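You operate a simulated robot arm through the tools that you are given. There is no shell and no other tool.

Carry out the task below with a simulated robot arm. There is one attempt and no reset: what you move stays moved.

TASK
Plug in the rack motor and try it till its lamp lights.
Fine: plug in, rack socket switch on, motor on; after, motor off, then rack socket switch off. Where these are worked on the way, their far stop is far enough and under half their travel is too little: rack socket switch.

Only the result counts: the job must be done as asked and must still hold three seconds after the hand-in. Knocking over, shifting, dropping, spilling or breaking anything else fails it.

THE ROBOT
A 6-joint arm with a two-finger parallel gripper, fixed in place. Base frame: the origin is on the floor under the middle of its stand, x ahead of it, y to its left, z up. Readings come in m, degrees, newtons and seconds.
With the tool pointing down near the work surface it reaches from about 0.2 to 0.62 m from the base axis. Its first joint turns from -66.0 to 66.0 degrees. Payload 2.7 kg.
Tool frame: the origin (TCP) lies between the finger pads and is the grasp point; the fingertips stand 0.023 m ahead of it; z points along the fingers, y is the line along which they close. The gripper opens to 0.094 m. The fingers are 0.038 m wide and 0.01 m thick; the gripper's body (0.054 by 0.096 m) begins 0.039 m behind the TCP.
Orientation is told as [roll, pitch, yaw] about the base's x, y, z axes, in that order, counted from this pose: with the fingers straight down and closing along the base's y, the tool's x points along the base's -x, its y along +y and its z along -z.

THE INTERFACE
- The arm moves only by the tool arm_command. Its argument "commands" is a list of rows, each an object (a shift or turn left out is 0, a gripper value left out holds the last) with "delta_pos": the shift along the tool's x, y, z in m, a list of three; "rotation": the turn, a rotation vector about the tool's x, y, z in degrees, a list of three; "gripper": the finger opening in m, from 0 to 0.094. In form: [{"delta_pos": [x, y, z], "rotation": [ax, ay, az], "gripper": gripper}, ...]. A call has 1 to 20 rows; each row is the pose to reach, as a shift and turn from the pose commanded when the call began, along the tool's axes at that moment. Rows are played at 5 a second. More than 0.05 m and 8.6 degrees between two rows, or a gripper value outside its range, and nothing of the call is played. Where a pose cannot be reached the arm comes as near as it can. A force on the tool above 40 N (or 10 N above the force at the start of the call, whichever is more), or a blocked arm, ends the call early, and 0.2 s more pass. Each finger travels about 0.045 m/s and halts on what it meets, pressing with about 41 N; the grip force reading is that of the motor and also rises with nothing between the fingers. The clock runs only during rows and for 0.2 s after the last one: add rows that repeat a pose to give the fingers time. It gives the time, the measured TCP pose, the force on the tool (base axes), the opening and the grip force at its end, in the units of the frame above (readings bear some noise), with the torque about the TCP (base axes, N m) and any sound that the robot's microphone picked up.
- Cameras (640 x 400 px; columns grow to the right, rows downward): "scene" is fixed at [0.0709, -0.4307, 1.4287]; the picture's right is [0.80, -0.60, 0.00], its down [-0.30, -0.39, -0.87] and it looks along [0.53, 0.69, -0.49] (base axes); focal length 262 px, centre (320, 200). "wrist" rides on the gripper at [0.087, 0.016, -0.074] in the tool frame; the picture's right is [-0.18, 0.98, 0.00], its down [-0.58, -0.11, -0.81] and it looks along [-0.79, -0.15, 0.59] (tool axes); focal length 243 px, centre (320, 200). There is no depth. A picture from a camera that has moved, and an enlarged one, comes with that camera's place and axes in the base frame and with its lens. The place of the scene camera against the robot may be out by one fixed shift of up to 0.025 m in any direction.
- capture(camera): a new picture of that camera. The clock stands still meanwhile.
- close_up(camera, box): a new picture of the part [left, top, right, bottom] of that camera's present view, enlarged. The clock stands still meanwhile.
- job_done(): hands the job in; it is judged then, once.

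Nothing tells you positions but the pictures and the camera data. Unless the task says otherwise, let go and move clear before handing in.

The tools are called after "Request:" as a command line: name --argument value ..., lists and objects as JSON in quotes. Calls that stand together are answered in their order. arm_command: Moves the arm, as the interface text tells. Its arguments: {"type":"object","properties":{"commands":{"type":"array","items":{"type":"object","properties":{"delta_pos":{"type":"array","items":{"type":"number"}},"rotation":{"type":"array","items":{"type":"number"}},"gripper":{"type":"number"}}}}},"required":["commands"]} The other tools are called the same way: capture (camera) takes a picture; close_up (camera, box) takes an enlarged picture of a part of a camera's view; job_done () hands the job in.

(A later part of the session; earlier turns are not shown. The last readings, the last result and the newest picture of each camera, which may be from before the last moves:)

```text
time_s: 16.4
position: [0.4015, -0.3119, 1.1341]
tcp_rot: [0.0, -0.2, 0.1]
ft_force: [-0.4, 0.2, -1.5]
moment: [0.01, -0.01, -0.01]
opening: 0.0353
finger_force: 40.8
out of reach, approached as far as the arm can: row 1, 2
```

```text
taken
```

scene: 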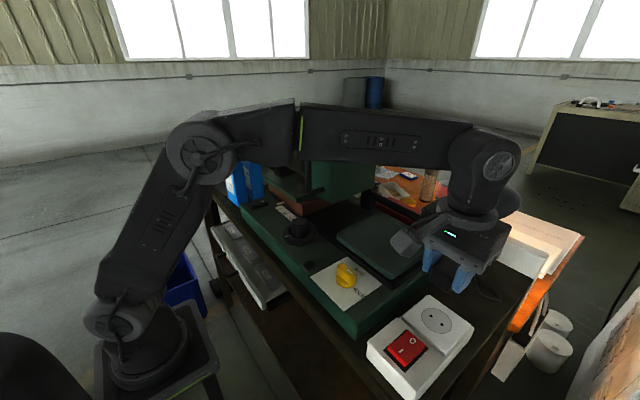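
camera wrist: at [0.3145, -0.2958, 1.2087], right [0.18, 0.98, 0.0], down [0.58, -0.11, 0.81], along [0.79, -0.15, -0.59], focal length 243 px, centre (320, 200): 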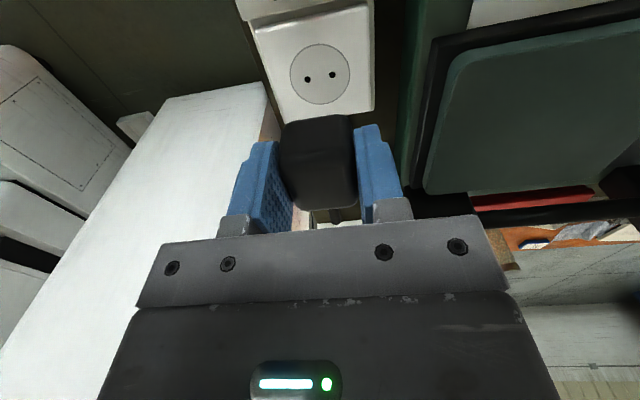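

The tool is level and the plug is above the socket area. I'll zoom in for a precise fix on the two holes.

Request:
close_up --camera "wrist" --box '[240, 0, 400, 120]'

Request:
close_up --camera "wrist" --box '[280, 40, 360, 110]'

```text
3.33 times, centred on (320, 60) of wrist
camera zoom: at [0.3145, -0.2958, 1.2087], right [0.18, 0.98, 0.0], down [0.58, -0.11, 0.81], along [0.79, -0.15, -0.59], focal length 809 px, centre (320, 667)
```

zoom: 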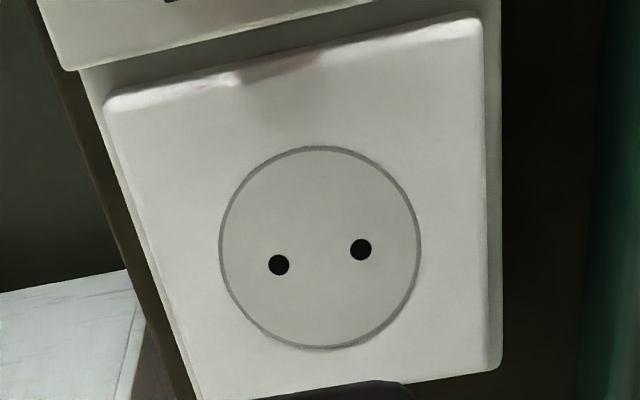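

```text
5.71 times, centred on (320, 75) of wrist
camera zoom: at [0.3145, -0.2958, 1.2087], right [0.18, 0.98, 0.0], down [0.58, -0.11, 0.81], along [0.79, -0.15, -0.59], focal length 1386 px, centre (320, 914)
```

zoom: 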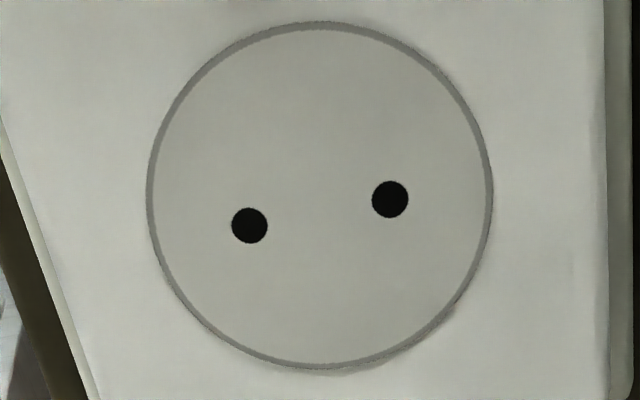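

The hole pair is centred at about (0.4175, -0.315), z ≈ 1.002, aligned with y. The plug centre sits about 3 mm ahead of the TCP, so I'm aiming the TCP at (0.4145, -0.315). I'll descend partway and check.

Request:
arm_command --commands '[{"delta_pos": [-0.013, -0.0032, 0.02]}, {"delta_pos": [-0.013, -0.0032, 0.045]}, {"delta_pos": [-0.013, -0.0032, 0.065]}, {"delta_pos": [-0.013, -0.0032, 0.075]}, {"delta_pos": [-0.013, -0.0032, 0.075]}]'

Request:
capture --camera "wrist"

Request:
close_up --camera "scene" --box '[370, 250, 510, 350]'

```text
time_s: 17.6
position: [0.415, -0.3142, 1.0576]
tcp_rot: [0.0, 0.0, 0.1]
ft_force: [-0.2, 0.4, -1.4]
moment: [0.0, -0.03, 0.0]
opening: 0.0353
finger_force: 41.4
```

```text
taken
camera wrist: at [0.3279, -0.2986, 1.1327], right [0.18, 0.98, 0.0], down [0.58, -0.11, 0.81], along [0.79, -0.15, -0.59], focal length 243 px, centre (320, 200)
```

wrist: 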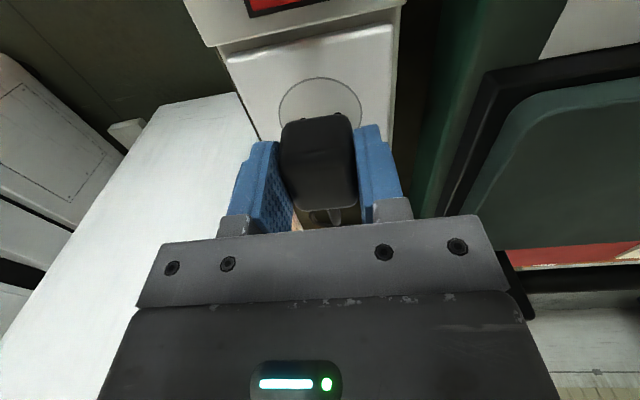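

```text
4.00 times, centred on (440, 300) of scene
camera zoom: at [0.0709, -0.4307, 1.4287], right [0.8, -0.6, 0.0], down [-0.3, -0.39, -0.87], along [0.53, 0.69, -0.49], focal length 1047 px, centre (-160, -200)
```

zoom: 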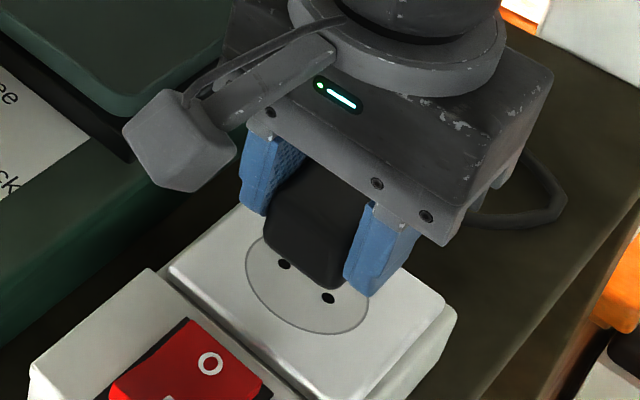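

The plug hangs roughly over the circle, about 25 mm up. I'll descend a little more and check the alignment again.

Request:
arm_command --commands '[{"delta_pos": [0, 0, 0.008]}, {"delta_pos": [0, 0, 0.016]}, {"delta_pos": [0, 0, 0.016]}]'

Request:
close_up --camera "wrist" --box '[230, 60, 410, 220]'

Request:
close_up --camera "scene" --box '[390, 270, 490, 350]'

```text
time_s: 18.4
position: [0.4145, -0.3162, 1.042]
tcp_rot: [0.0, 0.0, 0.1]
ft_force: [-0.8, 0.5, -1.3]
moment: [-0.03, -0.02, -0.01]
opening: 0.0354
finger_force: 41.0
```

```text
2.50 times, centred on (320, 140) of wrist
camera zoom: at [0.3274, -0.2996, 1.1167], right [0.18, 0.98, 0.0], down [0.58, -0.11, 0.81], along [0.79, -0.15, -0.59], focal length 606 px, centre (320, 350)
```

zoom: 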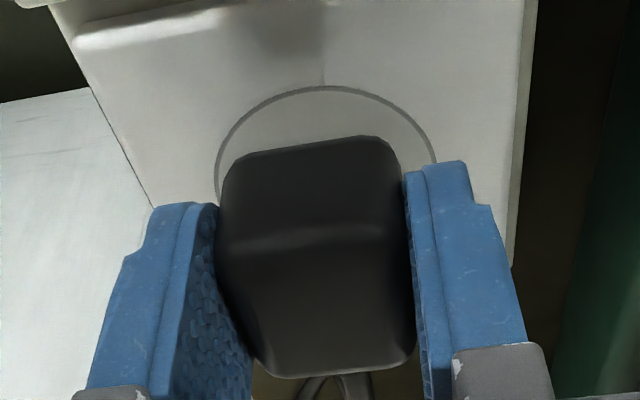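

```text
5.00 times, centred on (440, 310) of scene
camera zoom: at [0.0709, -0.4307, 1.4287], right [0.8, -0.6, 0.0], down [-0.3, -0.39, -0.87], along [0.53, 0.69, -0.49], focal length 1308 px, centre (-280, -350)
```

zoom: 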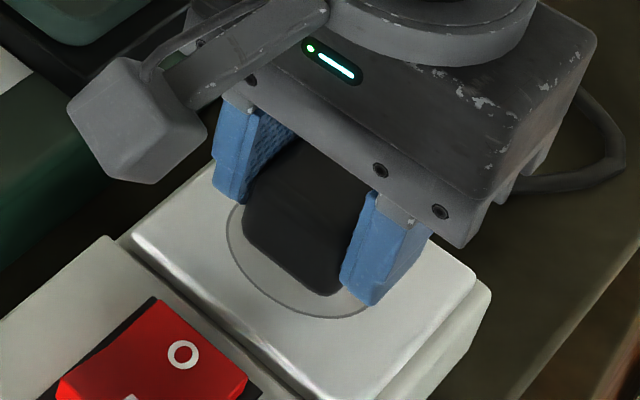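

From both cameras the plug lines up over the hole pair to within about 1–2 mm. I'll lower slowly toward contact and watch the force.

Request:
arm_command --commands '[{"delta_pos": [0, 0.0004, 0.003]}, {"delta_pos": [0, 0.0004, 0.006]}, {"delta_pos": [0, 0.0004, 0.008]}, {"delta_pos": [0, 0.0004, 0.01]}]'

Request:
close_up --camera "scene" --box '[390, 270, 490, 350]'

Request:
close_up --camera "wrist" --box '[230, 60, 410, 220]'

```text
time_s: 19.4
position: [0.4114, -0.3151, 1.0366]
tcp_rot: [-0.3, -0.2, 0.1]
ft_force: [-14.2, 4.6, 30.4]
moment: [0.21, 0.64, -0.02]
opening: 0.0352
finger_force: 41.3
heard: snap
```

```text
5.00 times, centred on (440, 310) of scene
camera zoom: at [0.0701, -0.4303, 1.4289], right [0.8, -0.6, 0.0], down [-0.3, -0.39, -0.87], along [0.53, 0.69, -0.49], focal length 1308 px, centre (-280, -350)
```

zoom: 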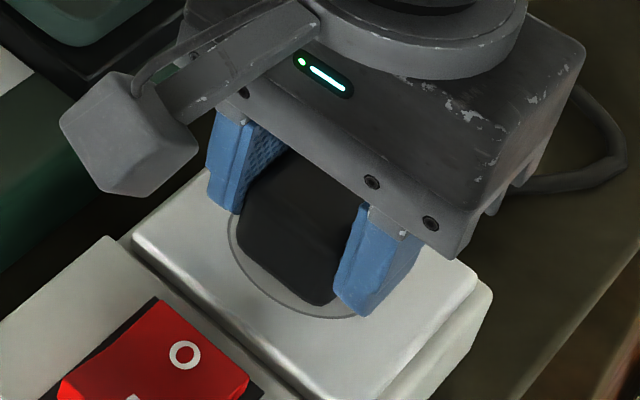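

```text
2.50 times, centred on (320, 140) of wrist
camera zoom: at [0.3259, -0.2983, 1.1112], right [0.18, 0.98, 0.0], down [0.58, -0.1, 0.81], along [0.8, -0.15, -0.59], focal length 606 px, centre (320, 350)
```

zoom: 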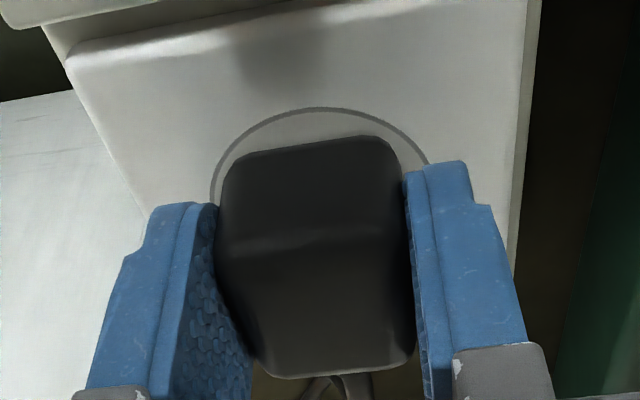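

I heard a snap, and the reaction force shows the plug caught and seated a couple of mm toward the base. I'll relax the arm's push before letting go.

Request:
arm_command --commands '[{"delta_pos": [0.0015, 0, -0.002]}, {"delta_pos": [0.0025, -0.0005, -0.0035]}, {"delta_pos": [0.0025, -0.0005, -0.0035]}]'

Request:
close_up --camera "scene" --box '[390, 270, 490, 350]'

```text
time_s: 20.2
position: [0.4121, -0.3149, 1.0373]
tcp_rot: [0.0, -0.3, 0.1]
ft_force: [10.9, 1.0, 13.6]
moment: [-0.11, -0.07, -0.07]
opening: 0.0352
finger_force: 40.9
```

```text
5.00 times, centred on (440, 310) of scene
camera zoom: at [0.071, -0.4305, 1.4288], right [0.8, -0.6, 0.0], down [-0.3, -0.39, -0.87], along [0.53, 0.69, -0.49], focal length 1308 px, centre (-280, -350)
```

zoom: 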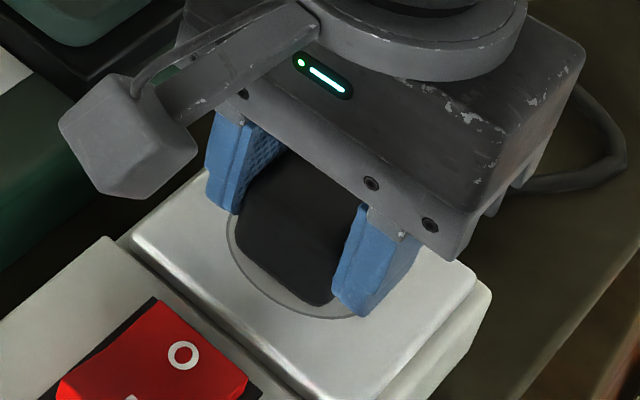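

Request:
arm_command --commands '[{"delta_pos": [-0.0012, 0, -0.001]}, {"delta_pos": [-0.0012, 0, -0.001]}]'

```text
time_s: 20.8
position: [0.4109, -0.3155, 1.0365]
tcp_rot: [0.1, 0.3, 0.1]
ft_force: [-0.1, 1.2, 6.0]
moment: [-0.02, -0.12, 0.02]
opening: 0.035
finger_force: 40.8
heard: snap
```

A second snap came with hardly any movement. I'll look closely before going on.

Request:
close_up --camera "scene" --box '[390, 270, 490, 350]'

Request:
close_up --camera "wrist" --box '[230, 60, 410, 220]'

Request:
capture --camera "scene"

```text
5.00 times, centred on (440, 310) of scene
camera zoom: at [0.0708, -0.4306, 1.4288], right [0.8, -0.6, 0.0], down [-0.3, -0.39, -0.87], along [0.53, 0.69, -0.49], focal length 1308 px, centre (-280, -350)
```

zoom: 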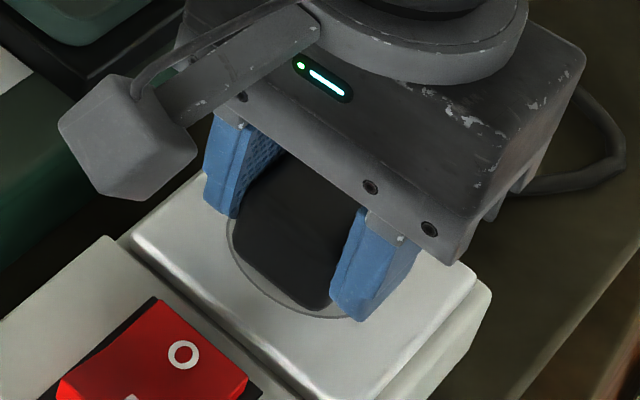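

```text
2.50 times, centred on (320, 140) of wrist
camera zoom: at [0.3246, -0.2994, 1.1116], right [0.18, 0.98, 0.0], down [0.59, -0.11, 0.8], along [0.79, -0.15, -0.6], focal length 606 px, centre (320, 350)
```

zoom: 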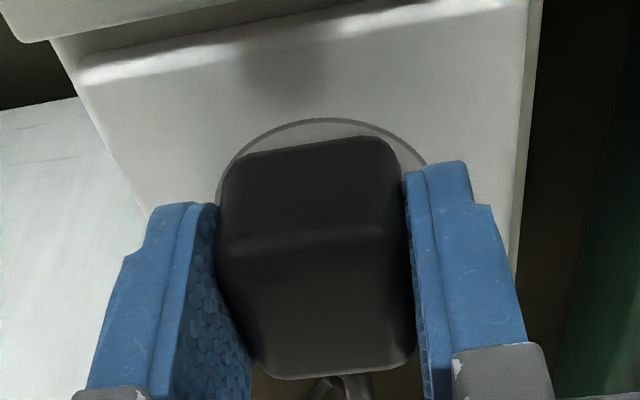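

```text
taken
```

scene: 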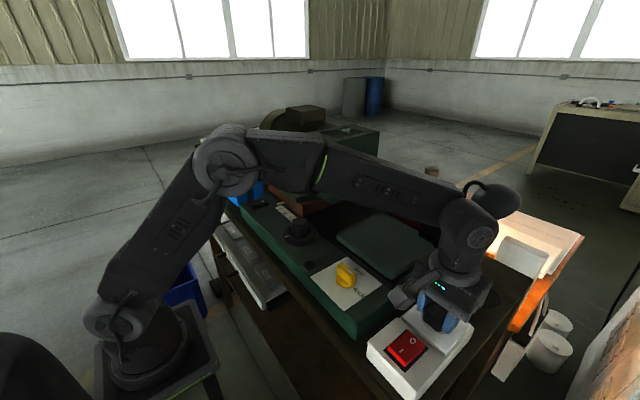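

The plug now sits lower against the socket face, with the circle edge closer to its base. I'll press down gently once more to confirm it is fully seated.

Request:
arm_command --commands '[{"delta_pos": [0, 0, 0.0015]}, {"delta_pos": [0, 0, 0.003]}, {"delta_pos": [0, 0, 0.003]}]'

Request:
close_up --camera "wrist" --box '[230, 60, 410, 220]'

```text
time_s: 21.6
position: [0.4114, -0.3162, 1.0377]
tcp_rot: [-0.2, -0.2, 0.0]
ft_force: [-9.4, -0.3, 27.8]
moment: [0.18, 0.16, 0.03]
opening: 0.0353
finger_force: 41.4
```

```text
2.50 times, centred on (320, 140) of wrist
camera zoom: at [0.3248, -0.2993, 1.1106], right [0.18, 0.98, 0.0], down [0.58, -0.11, 0.81], along [0.79, -0.15, -0.59], focal length 606 px, centre (320, 350)
```

zoom: 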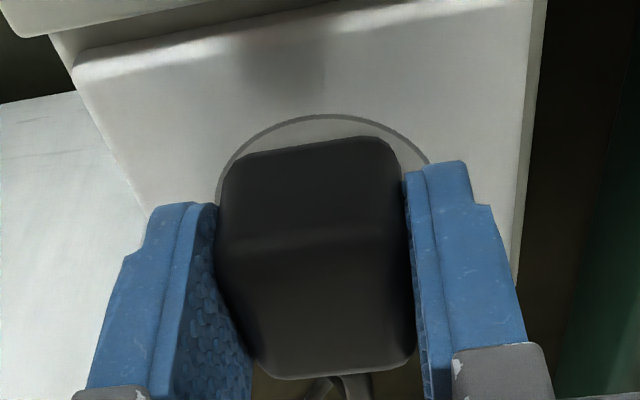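

It stops firmly at the same height with no further click, so the plug is seated. I'll relax the push and open the fingers.

Request:
arm_command --commands '[{"delta_pos": [0.0005, 0, -0.0025]}, {"delta_pos": [0.0005, 0, -0.0025], "gripper": 0.045}, {"delta_pos": [0.0005, 0, -0.0025], "gripper": 0.06}, {"delta_pos": [0.0005, 0, -0.0025], "gripper": 0.06}, {"delta_pos": [0.0005, 0, -0.0025], "gripper": 0.06}]'

Request:
capture --camera "wrist"

```text
time_s: 22.8
position: [0.4126, -0.3148, 1.0363]
tcp_rot: [0.0, 0.0, 0.0]
ft_force: [-0.7, -0.9, 0.3]
moment: [-0.01, 0.02, 0.0]
opening: 0.0601
finger_force: 0.0
```

```text
taken
camera wrist: at [0.3255, -0.2989, 1.1111], right [0.18, 0.98, 0.0], down [0.58, -0.11, 0.81], along [0.79, -0.15, -0.59], focal length 243 px, centre (320, 200)
```

wrist: 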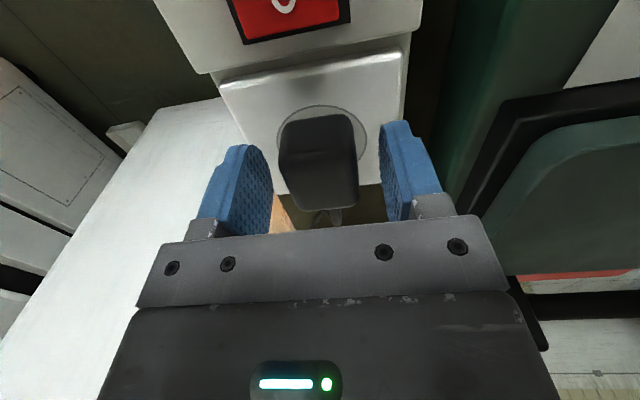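

The fingers are clear and the plug stays put. I'll rise straight up and check how it sits.

Request:
arm_command --commands '[{"delta_pos": [0, 0, -0.02]}, {"delta_pos": [0, 0, -0.045]}, {"delta_pos": [0.02, 0, -0.07]}, {"delta_pos": [0.05, 0, -0.09]}, {"delta_pos": [0.09, 0, -0.1]}, {"delta_pos": [0.09, 0, -0.1]}]'

Request:
capture --camera "wrist"

Request:
close_up --camera "scene" --box '[370, 260, 490, 400]'

Request:
close_up --camera "scene" --box '[400, 270, 480, 340]'

```text
time_s: 24.2
position: [0.3191, -0.3154, 1.1363]
tcp_rot: [0.0, 0.1, 0.1]
ft_force: [-0.4, -0.4, -0.5]
moment: [-0.02, -0.04, 0.02]
opening: 0.06
finger_force: 0.1
```

```text
taken
camera wrist: at [0.2332, -0.2988, 1.2105], right [0.18, 0.98, 0.0], down [0.58, -0.11, 0.81], along [0.79, -0.15, -0.59], focal length 243 px, centre (320, 200)
```

wrist: 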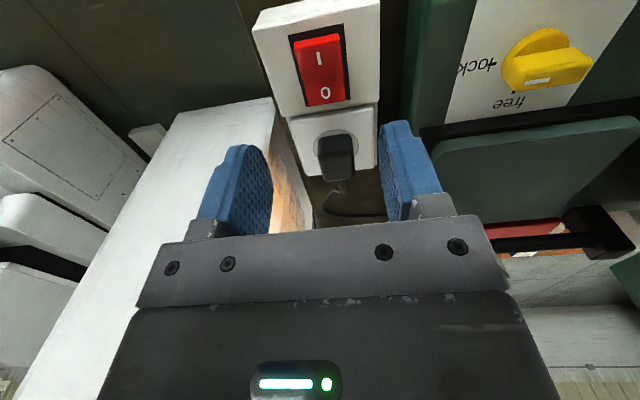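

```text
2.86 times, centred on (430, 330) of scene
camera zoom: at [0.0709, -0.4307, 1.4287], right [0.8, -0.6, 0.0], down [-0.3, -0.39, -0.87], along [0.53, 0.69, -0.49], focal length 748 px, centre (6, -171)
```

zoom: 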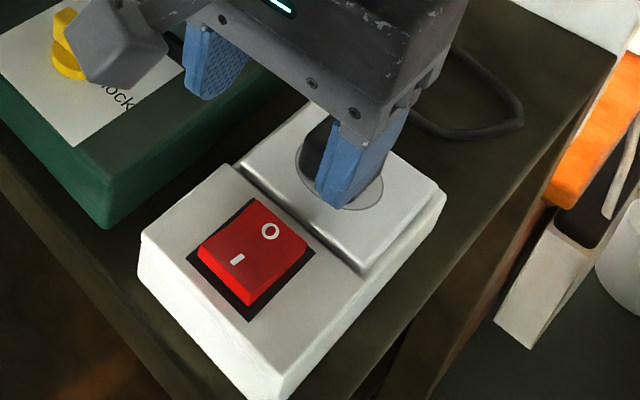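

```text
5.71 times, centred on (440, 305) of scene
camera zoom: at [0.0709, -0.4307, 1.4287], right [0.8, -0.6, 0.0], down [-0.3, -0.39, -0.87], along [0.53, 0.69, -0.49], focal length 1495 px, centre (-366, -400)
```

zoom: 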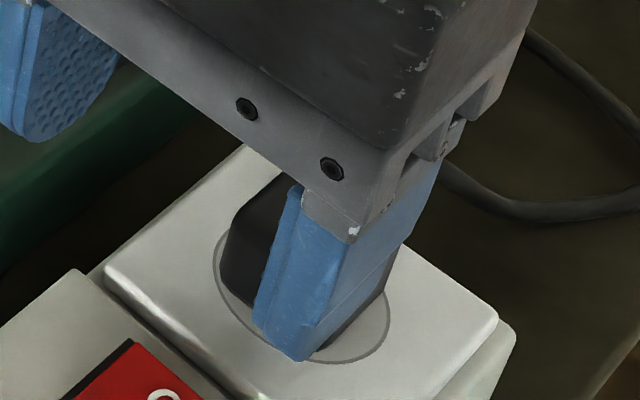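

The plug sits upright and squarely on the socket. Next is the red rocker, and I'll zoom in on its geometry before pressing the I end.

Request:
close_up --camera "wrist" --box '[240, 0, 400, 110]'

Request:
close_up --camera "wrist" --box '[290, 110, 390, 220]'

Request:
close_up --camera "scene" --box '[360, 300, 460, 400]'

```text
3.64 times, centred on (320, 55) of wrist
camera zoom: at [0.2332, -0.2988, 1.2105], right [0.18, 0.98, 0.0], down [0.58, -0.11, 0.81], along [0.79, -0.15, -0.59], focal length 882 px, centre (320, 727)
```

zoom: 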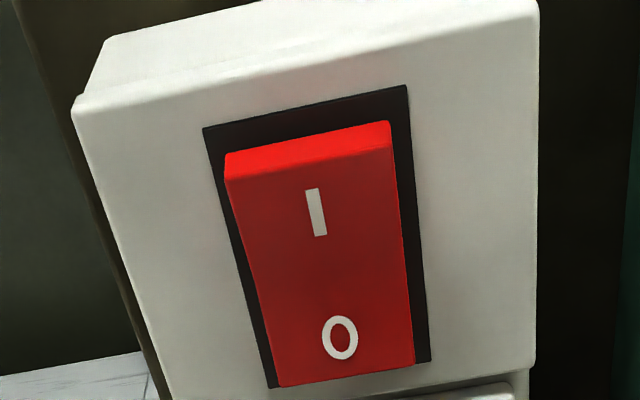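

```text
3.64 times, centred on (340, 165) of wrist
camera zoom: at [0.2332, -0.2988, 1.2105], right [0.18, 0.98, 0.0], down [0.58, -0.11, 0.81], along [0.79, -0.15, -0.59], focal length 882 px, centre (247, 327)
```

zoom: 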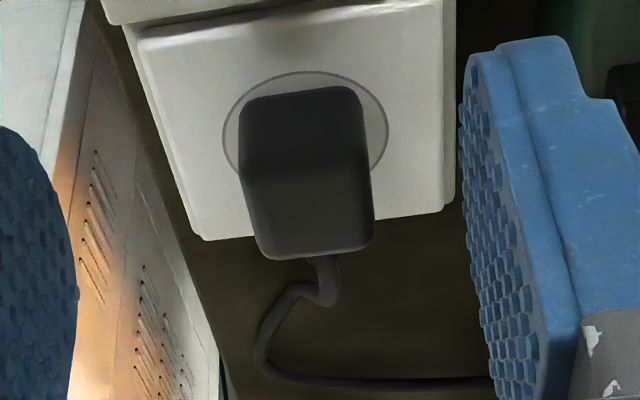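

```text
4.00 times, centred on (410, 350) of scene
camera zoom: at [0.0709, -0.4307, 1.4287], right [0.8, -0.6, 0.0], down [-0.3, -0.39, -0.87], along [0.53, 0.69, -0.49], focal length 1047 px, centre (-40, -400)
```

zoom: 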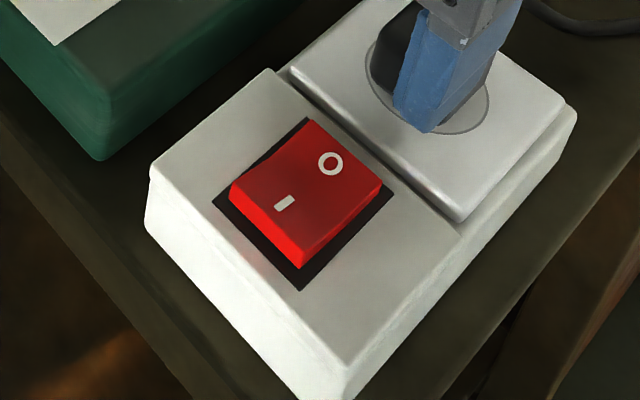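

The red rocker's I end is clearly raised, so it is off. I'll close the fingers, tilt the tool 20° to present one fingertip edge, and hover above the I end.

Request:
arm_command --commands '[{"delta_pos": [0.006, 0, 0.01], "rotation": [0, 6, 0], "gripper": 0.03}, {"delta_pos": [0.012, 0, 0.03], "rotation": [0, 13, 0], "gripper": 0.0}, {"delta_pos": [0.018, -0.0007, 0.05], "rotation": [0, 20, 0], "gripper": 0.0}, {"delta_pos": [0.018, -0.0007, 0.065], "rotation": [0, 20, 0], "gripper": 0.0}, {"delta_pos": [0.018, -0.0007, 0.065], "rotation": [0, 20, 0], "gripper": 0.0}, {"delta_pos": [0.018, -0.0007, 0.065], "rotation": [0, 20, 0], "gripper": 0.0}]'

Request:
capture --camera "wrist"

Request:
close_up --camera "scene" --box '[350, 260, 490, 400]'

```text
time_s: 25.6
position: [0.3022, -0.3149, 1.0703]
tcp_rot: [0.1, 20.0, 0.1]
ft_force: [0.0, -0.6, -0.4]
moment: [0.01, 0.02, 0.04]
opening: 0.0002
finger_force: 41.3
```

```text
taken
camera wrist: at [0.2468, -0.2991, 1.1704], right [0.17, 0.98, -0.06], down [0.82, -0.11, 0.56], along [0.54, -0.15, -0.83], focal length 243 px, centre (320, 200)
```

wrist: 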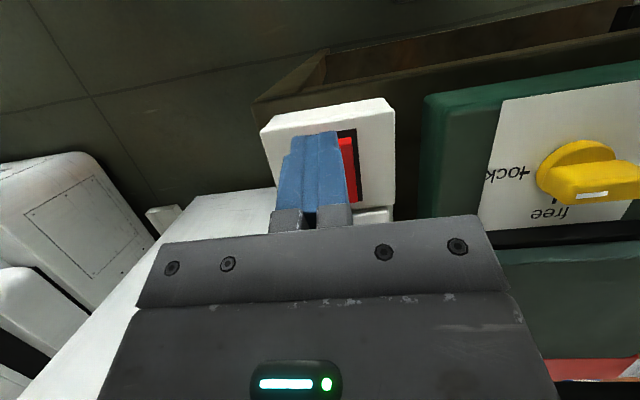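

```text
2.86 times, centred on (420, 330) of scene
camera zoom: at [0.0709, -0.4307, 1.4287], right [0.8, -0.6, 0.0], down [-0.3, -0.39, -0.87], along [0.53, 0.69, -0.49], focal length 748 px, centre (34, -171)
```

zoom: 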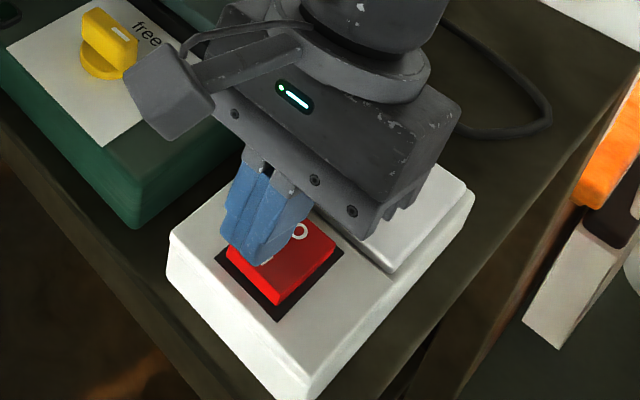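

The fingertips hover just over the I end. I'll press down in small steps and listen for a click.

Request:
arm_command --commands '[{"delta_pos": [-0.0041, 0, 0.0113]}, {"delta_pos": [-0.0082, 0, 0.0226]}, {"delta_pos": [-0.0092, 0, 0.0254]}, {"delta_pos": [-0.0103, 0, 0.0282]}, {"delta_pos": [-0.0113, 0, 0.031]}, {"delta_pos": [-0.0123, 0, 0.0338]}, {"delta_pos": [-0.0123, 0, 0.0338]}]'

Request:
close_up --camera "scene" --box '[360, 290, 480, 400]'

Request:
close_up --camera "wrist" --box '[240, 60, 420, 240]'

```text
time_s: 27.0
position: [0.3037, -0.316, 1.0423]
tcp_rot: [-0.2, 19.8, 0.0]
ft_force: [-2.2, 2.3, 5.8]
moment: [0.08, -0.01, 0.05]
opening: 0.0
finger_force: 40.9
heard: click
stopped in row 6: the force on the tool passed its limit at 45 N (the readings are from after the stop); the commanded pose is now the measured one
```

```text
3.64 times, centred on (420, 345) of scene
camera zoom: at [0.0708, -0.4306, 1.4288], right [0.8, -0.6, 0.0], down [-0.3, -0.39, -0.87], along [0.53, 0.69, -0.49], focal length 951 px, centre (-44, -327)
```

zoom: 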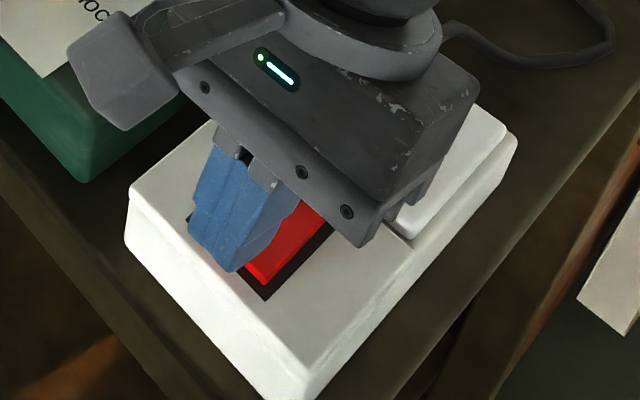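

```text
2.22 times, centred on (330, 150) of wrist
camera zoom: at [0.2476, -0.2994, 1.1414], right [0.17, 0.98, -0.07], down [0.82, -0.11, 0.56], along [0.55, -0.15, -0.82], focal length 539 px, centre (298, 311)
```

zoom: 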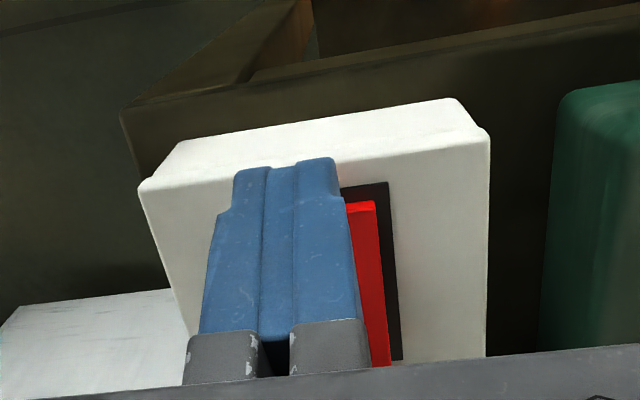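

I heard a click and reached a hard stop. I'll lift off and check the rocker.

Request:
arm_command --commands '[{"delta_pos": [0.0041, 0, -0.0113]}, {"delta_pos": [0.0103, 0, -0.0282]}, {"delta_pos": [0.0205, 0, -0.0564]}, {"delta_pos": [0.0325, 0, -0.0846]}, {"delta_pos": [0.0325, 0, -0.0846]}]'

Request:
capture --camera "wrist"

Request:
close_up --camera "scene" --box '[360, 290, 480, 400]'

Request:
capture --camera "scene"

```text
time_s: 28.2
position: [0.3037, -0.3134, 1.1316]
tcp_rot: [-0.2, 19.8, 0.0]
ft_force: [0.1, -0.2, -0.3]
moment: [-0.03, 0.02, 0.0]
opening: 0.0002
finger_force: 41.1
```

```text
taken
camera wrist: at [0.2469, -0.2983, 1.231], right [0.17, 0.98, -0.07], down [0.82, -0.11, 0.56], along [0.55, -0.15, -0.82], focal length 243 px, centre (320, 200)
```

wrist: 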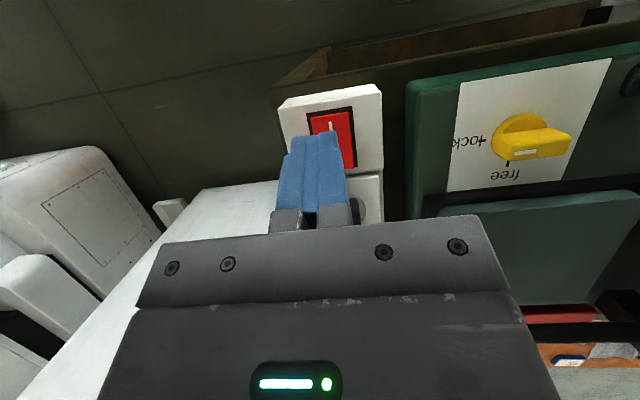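

```text
3.64 times, centred on (420, 345) of scene
camera zoom: at [0.0709, -0.4307, 1.4287], right [0.8, -0.6, 0.0], down [-0.3, -0.39, -0.87], along [0.53, 0.69, -0.49], focal length 951 px, centre (-44, -327)
```

zoom: 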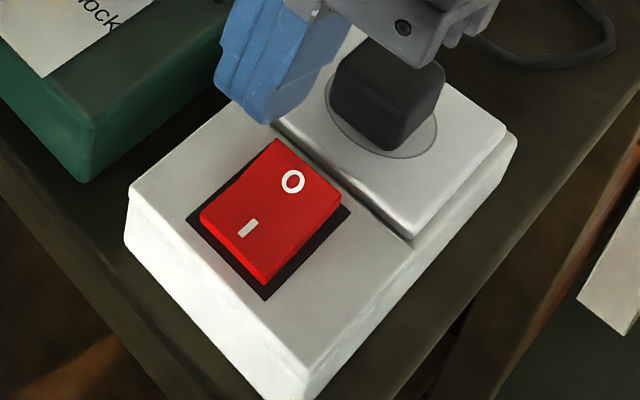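

```text
taken
```

scene: 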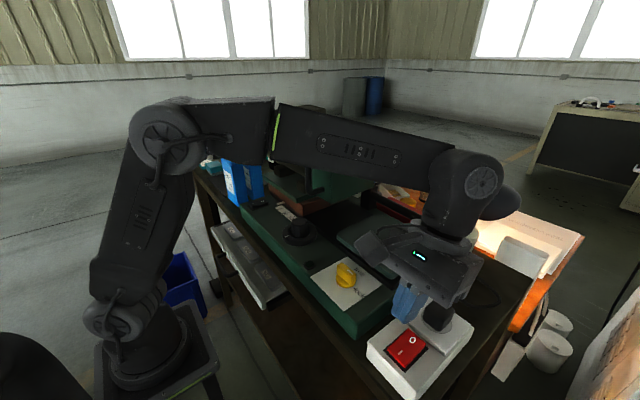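

The switch seems to have flipped. I'll level the tool and open the fingers to compare it with the earlier view.

Request:
arm_command --commands '[{"delta_pos": [-0.004, 0, -0.003], "rotation": [0, -7, 0], "gripper": 0.03}, {"delta_pos": [-0.008, 0, -0.006], "rotation": [0, -14, 0], "gripper": 0.06}, {"delta_pos": [-0.0124, -0.001, -0.0098], "rotation": [0, -20, 0], "gripper": 0.06}, {"delta_pos": [-0.0124, -0.001, -0.0098], "rotation": [0, -20, 0], "gripper": 0.06}]'

Request:
close_up --camera "wrist" --box '[240, 0, 400, 110]'

Request:
close_up --camera "wrist" --box '[290, 110, 390, 220]'

```text
time_s: 29.2
position: [0.3185, -0.3157, 1.1371]
tcp_rot: [-0.3, -0.4, 0.0]
ft_force: [0.7, 0.5, 0.3]
moment: [0.0, 0.02, -0.01]
opening: 0.0603
finger_force: 0.0
```

```text
3.64 times, centred on (320, 55) of wrist
camera zoom: at [0.2309, -0.2996, 1.2107], right [0.18, 0.98, 0.0], down [0.58, -0.11, 0.81], along [0.8, -0.15, -0.59], focal length 882 px, centre (320, 727)
```

zoom: 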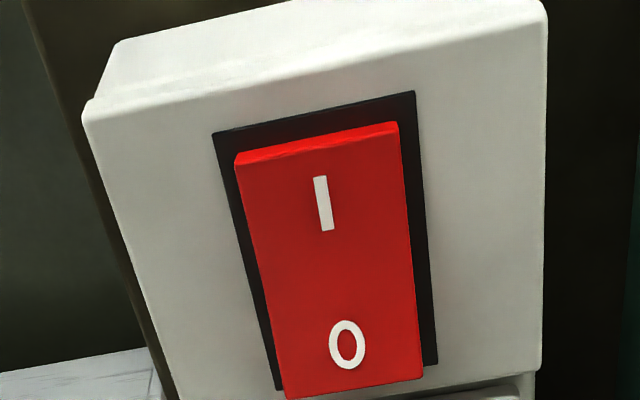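

```text
3.64 times, centred on (340, 165) of wrist
camera zoom: at [0.2309, -0.2996, 1.2107], right [0.18, 0.98, 0.0], down [0.58, -0.11, 0.81], along [0.8, -0.15, -0.59], focal length 882 px, centre (247, 327)
```

zoom: 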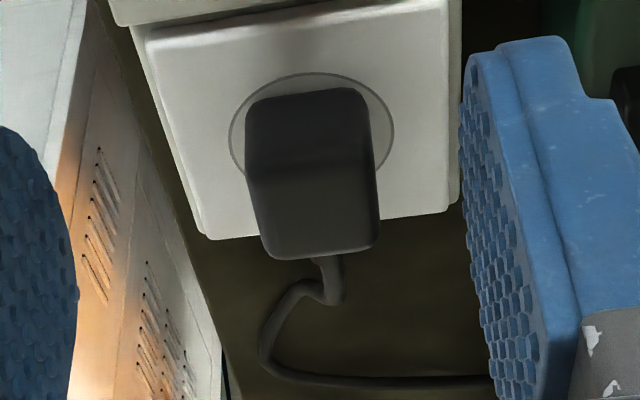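

The I end is now down and the O end up, so the socket switch is on, and the plug is still seated. Next I'll rise and turn the camera toward the machine's far end to survey the motor switch.

Request:
arm_command --commands '[{"delta_pos": [0.01, 0.015, -0.03], "rotation": [0, 0, -7]}, {"delta_pos": [0.02, 0.035, -0.06], "rotation": [0, 0, -14]}, {"delta_pos": [0.03, 0.055, -0.09], "rotation": [0, 0, -21]}, {"delta_pos": [0.04, 0.075, -0.12], "rotation": [0, 0, -28]}, {"delta_pos": [0.045, 0.1, -0.145], "rotation": [0, 0, -35]}, {"delta_pos": [0.045, 0.12, -0.145], "rotation": [0, 0, -42]}, {"delta_pos": [0.045, 0.12, -0.145], "rotation": [0, 0, -42]}]'

Request:
capture --camera "wrist"

Request:
capture --camera "scene"

```text
time_s: 30.8
position: [0.2695, -0.195, 1.2814]
tcp_rot: [-0.3, 0.1, 42.2]
ft_force: [-0.6, 0.3, 0.2]
moment: [0.03, -0.02, -0.02]
opening: 0.0601
finger_force: 0.1
```

```text
taken
camera wrist: at [0.1943, -0.2409, 1.3565], right [-0.52, 0.85, 0.0], down [0.5, 0.31, 0.81], along [0.69, 0.42, -0.59], focal length 243 px, centre (320, 200)
```

wrist: 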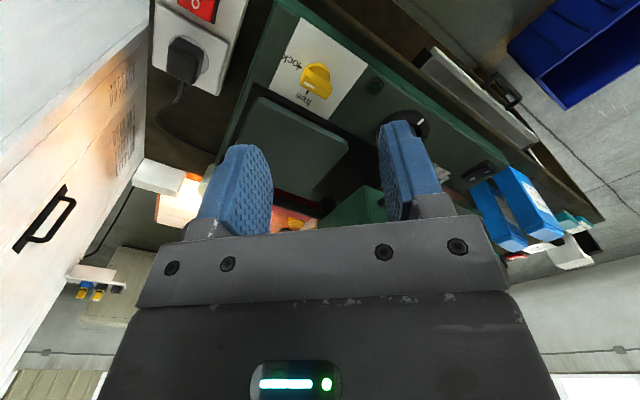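

```text
taken
```

scene: 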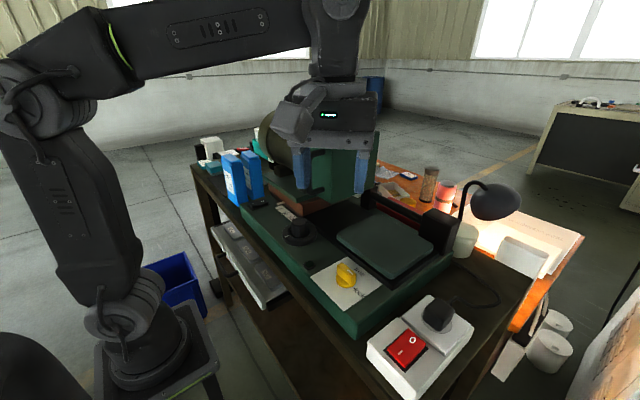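

From here the camera sees the motor rocker, the blue boxes beside it, the dial and the small green lamp. I'll zoom in on these.

Request:
close_up --camera "wrist" --box '[400, 100, 600, 260]'

Request:
close_up --camera "wrist" --box '[260, 0, 440, 140]'

Request:
close_up --camera "scene" --box '[200, 120, 400, 270]'

```text
2.50 times, centred on (500, 180) of wrist
camera zoom: at [0.1943, -0.2409, 1.3565], right [-0.52, 0.85, 0.0], down [0.5, 0.31, 0.81], along [0.69, 0.42, -0.59], focal length 606 px, centre (-130, 250)
```

zoom: 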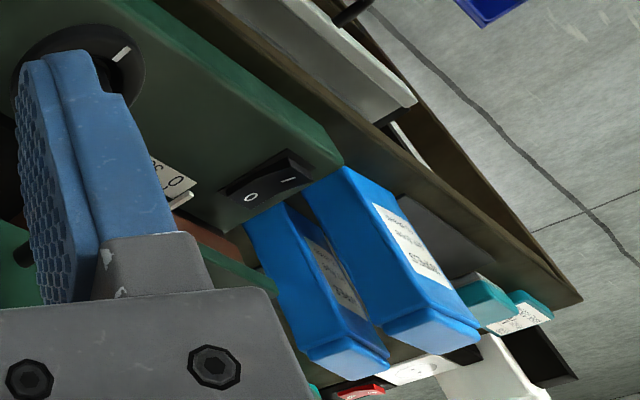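

```text
2.86 times, centred on (350, 70) of wrist
camera zoom: at [0.1943, -0.2409, 1.3565], right [-0.52, 0.85, 0.0], down [0.5, 0.31, 0.81], along [0.69, 0.42, -0.59], focal length 693 px, centre (234, 571)
```

zoom: 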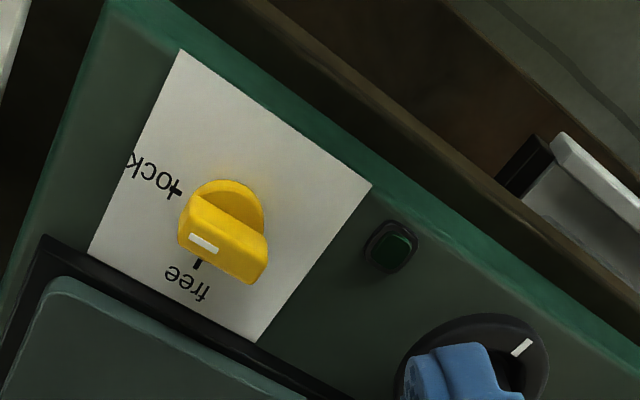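

```text
2.67 times, centred on (300, 195) of scene
camera zoom: at [0.0709, -0.4307, 1.4287], right [0.8, -0.6, 0.0], down [-0.3, -0.39, -0.87], along [0.53, 0.69, -0.49], focal length 698 px, centre (373, 213)
```

zoom: 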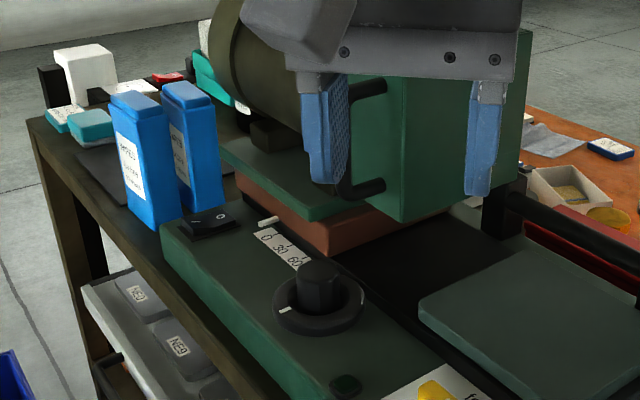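

The green lamp beside the dial is dark for now, and the motor rocker is near (0.336, 0.222). The tall blue boxes stand past the machine's end, so I'll measure them more closely.

Request:
close_up --camera "scene" --box '[200, 140, 300, 220]'

Request:
close_up --camera "wrist" --box '[440, 140, 560, 230]'

```text
5.00 times, centred on (250, 180) of scene
camera zoom: at [0.0709, -0.4307, 1.4287], right [0.8, -0.6, 0.0], down [-0.3, -0.39, -0.87], along [0.53, 0.69, -0.49], focal length 1308 px, centre (670, 300)
```

zoom: 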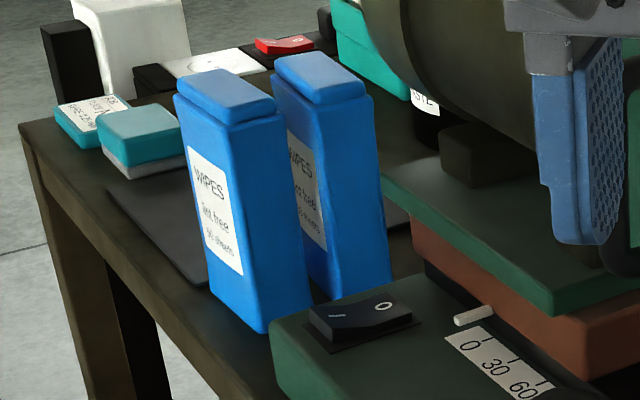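

```text
4.44 times, centred on (500, 185) of wrist
camera zoom: at [0.1943, -0.2409, 1.3565], right [-0.52, 0.85, 0.0], down [0.5, 0.31, 0.81], along [0.69, 0.42, -0.59], focal length 1078 px, centre (-480, 267)
```

zoom: 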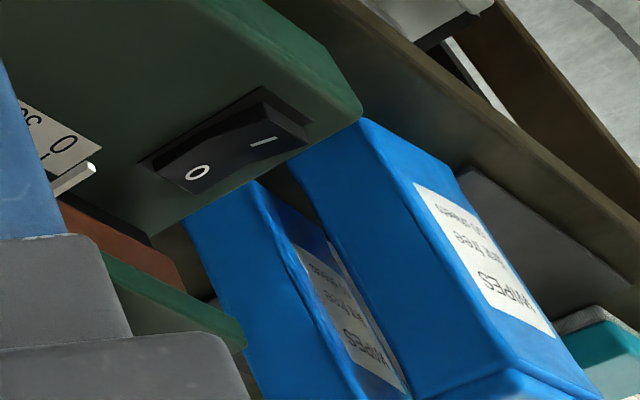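

The boxes stand at y ≥ 0.32 with tops at about 1.11, leaving room around the rocker. I'll swing over there, staying high and close to the base.

Request:
arm_command --commands '[{"delta_pos": [-0.0193, 0.0364, 0], "rotation": [0, 0, 4]}, {"delta_pos": [-0.0387, 0.0728, 0], "rotation": [0, 0, 8]}, {"delta_pos": [-0.058, 0.1092, 0], "rotation": [0, 0, 12]}, {"delta_pos": [-0.0848, 0.139, 0], "rotation": [0, 0, 16]}, {"delta_pos": [-0.1115, 0.1687, 0], "rotation": [0, 0, 20]}, {"delta_pos": [-0.1383, 0.1984, 0], "rotation": [0, 0, 24]}, {"delta_pos": [-0.1651, 0.2282, 0], "rotation": [0, 0, 28]}, {"delta_pos": [-0.1918, 0.2579, 0.01], "rotation": [0, 0, 32]}, {"delta_pos": [-0.2186, 0.2876, 0.02], "rotation": [0, 0, 37]}, {"delta_pos": [-0.2453, 0.3174, 0.03], "rotation": [0, 0, 42]}, {"delta_pos": [-0.2453, 0.3174, 0.03], "rotation": [0, 0, 42]}]'

Request:
capture --camera "wrist"

Request:
capture --camera "scene"

```text
time_s: 33.2
position: [0.2399, 0.2029, 1.2491]
tcp_rot: [-0.1, -0.2, 0.0]
ft_force: [-1.0, -0.1, -0.2]
moment: [0.0, 0.03, 0.03]
opening: 0.0602
finger_force: 0.0
```

```text
taken
camera wrist: at [0.1534, 0.2203, 1.3246], right [0.18, 0.98, 0.0], down [0.58, -0.11, 0.81], along [0.79, -0.15, -0.59], focal length 243 px, centre (320, 200)
```

wrist: 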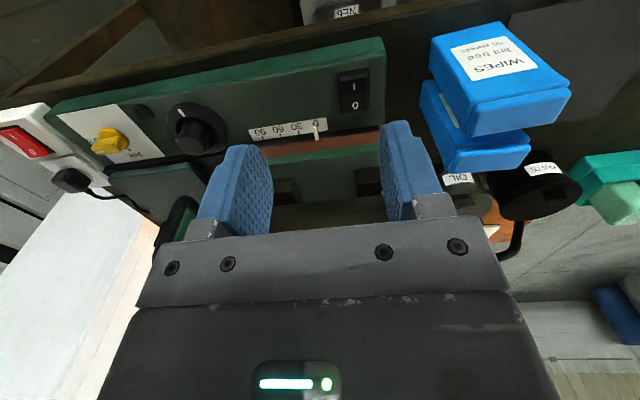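

```text
taken
```

scene: 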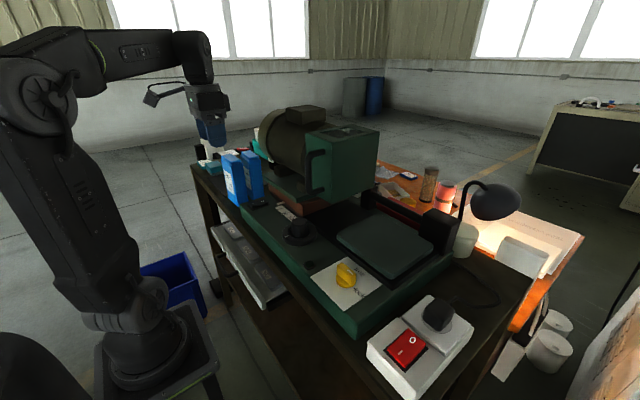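

I now have a clear overhead view of the motor rocker with I toward the base. I'll zoom in on it and the lamp.

Request:
close_up --camera "wrist" --box '[290, 50, 410, 140]'

Request:
close_up --camera "wrist" --box '[40, 60, 360, 200]'

Request:
close_up --camera "wrist" --box '[400, 10, 600, 180]'

Request:
close_up --camera "scene" --box '[210, 90, 400, 230]'

```text
4.44 times, centred on (350, 95) of wrist
camera zoom: at [0.1534, 0.2203, 1.3246], right [0.18, 0.98, 0.0], down [0.58, -0.11, 0.81], along [0.79, -0.15, -0.59], focal length 1078 px, centre (187, 667)
```

zoom: 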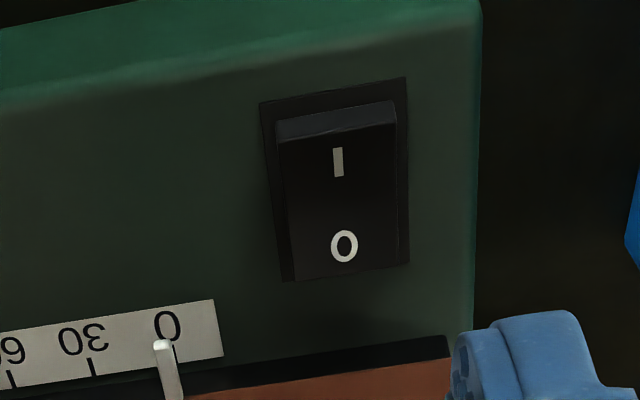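

```text
2.00 times, centred on (200, 130) of wrist
camera zoom: at [0.1534, 0.2203, 1.3246], right [0.18, 0.98, 0.0], down [0.58, -0.11, 0.81], along [0.79, -0.15, -0.59], focal length 485 px, centre (560, 340)
```

zoom: 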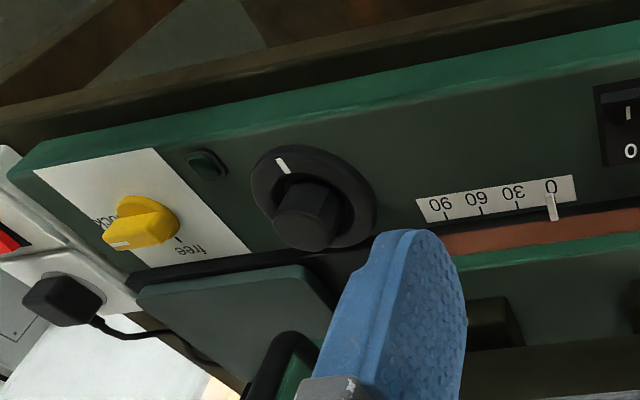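

```text
2.35 times, centred on (500, 95) of wrist
camera zoom: at [0.1534, 0.2203, 1.3246], right [0.18, 0.98, 0.0], down [0.58, -0.11, 0.81], along [0.79, -0.15, -0.59], focal length 571 px, centre (-104, 447)
```

zoom: 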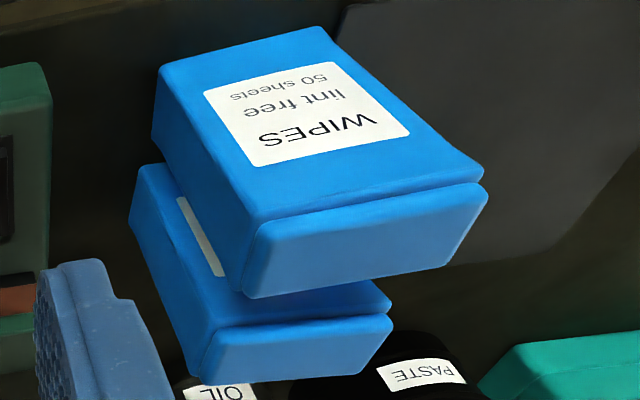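

```text
2.86 times, centred on (305, 160) of scene
camera zoom: at [0.0709, -0.4307, 1.4287], right [0.8, -0.6, 0.0], down [-0.3, -0.39, -0.87], along [0.53, 0.69, -0.49], focal length 748 px, centre (363, 314)
```

zoom: 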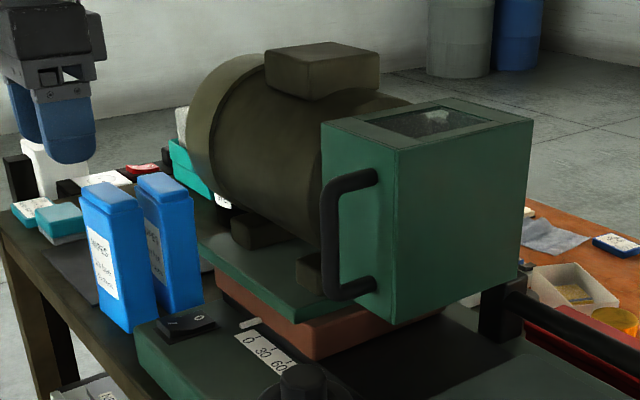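

The motor rocker is off (I end raised) and centred at about (0.336, 0.233), with its I end near x = 0.312 and z = 1.027. I'll close the fingers and lean the tool back 20° to keep the wrist clear of the motor. Then I'll hover above the I end.

Request:
arm_command --commands '[{"delta_pos": [-0.015, 0.006, 0.02], "rotation": [0, -4, 0], "gripper": 0.03}, {"delta_pos": [-0.035, 0.012, 0.055], "rotation": [0, -8, 0], "gripper": 0.0}, {"delta_pos": [-0.055, 0.018, 0.09], "rotation": [0, -12, 0], "gripper": 0.0}, {"delta_pos": [-0.075, 0.025, 0.125], "rotation": [0, -16, 0], "gripper": 0.0}, {"delta_pos": [-0.088, 0.03, 0.155], "rotation": [0, -20, 0], "gripper": 0.0}, {"delta_pos": [-0.088, 0.03, 0.155], "rotation": [0, -20, 0], "gripper": 0.0}]'

Request:
capture --camera "wrist"

Request:
close_up --camera "scene" --box '[170, 90, 400, 260]'

```text
time_s: 34.6
position: [0.3271, 0.2307, 1.0967]
tcp_rot: [-0.2, -20.3, 0.2]
ft_force: [-0.9, -0.5, 0.0]
moment: [0.02, -0.01, 0.01]
opening: 0.0
finger_force: 40.5
```

```text
taken
camera wrist: at [0.2207, 0.2473, 1.1368], right [0.17, 0.98, 0.06], down [0.27, -0.1, 0.96], along [0.95, -0.15, -0.28], focal length 243 px, centre (320, 200)
```

wrist: 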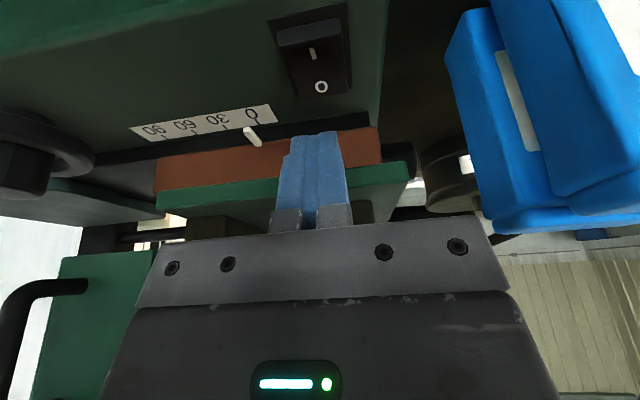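

```text
2.35 times, centred on (285, 175) of scene
camera zoom: at [0.0709, -0.4307, 1.4287], right [0.8, -0.6, 0.0], down [-0.3, -0.39, -0.87], along [0.53, 0.69, -0.49], focal length 616 px, centre (402, 259)
```

zoom: 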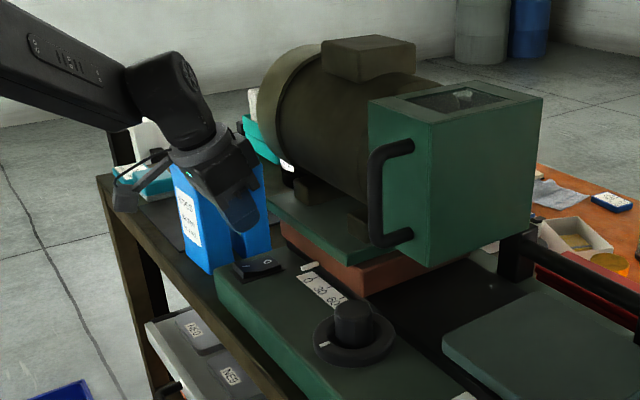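

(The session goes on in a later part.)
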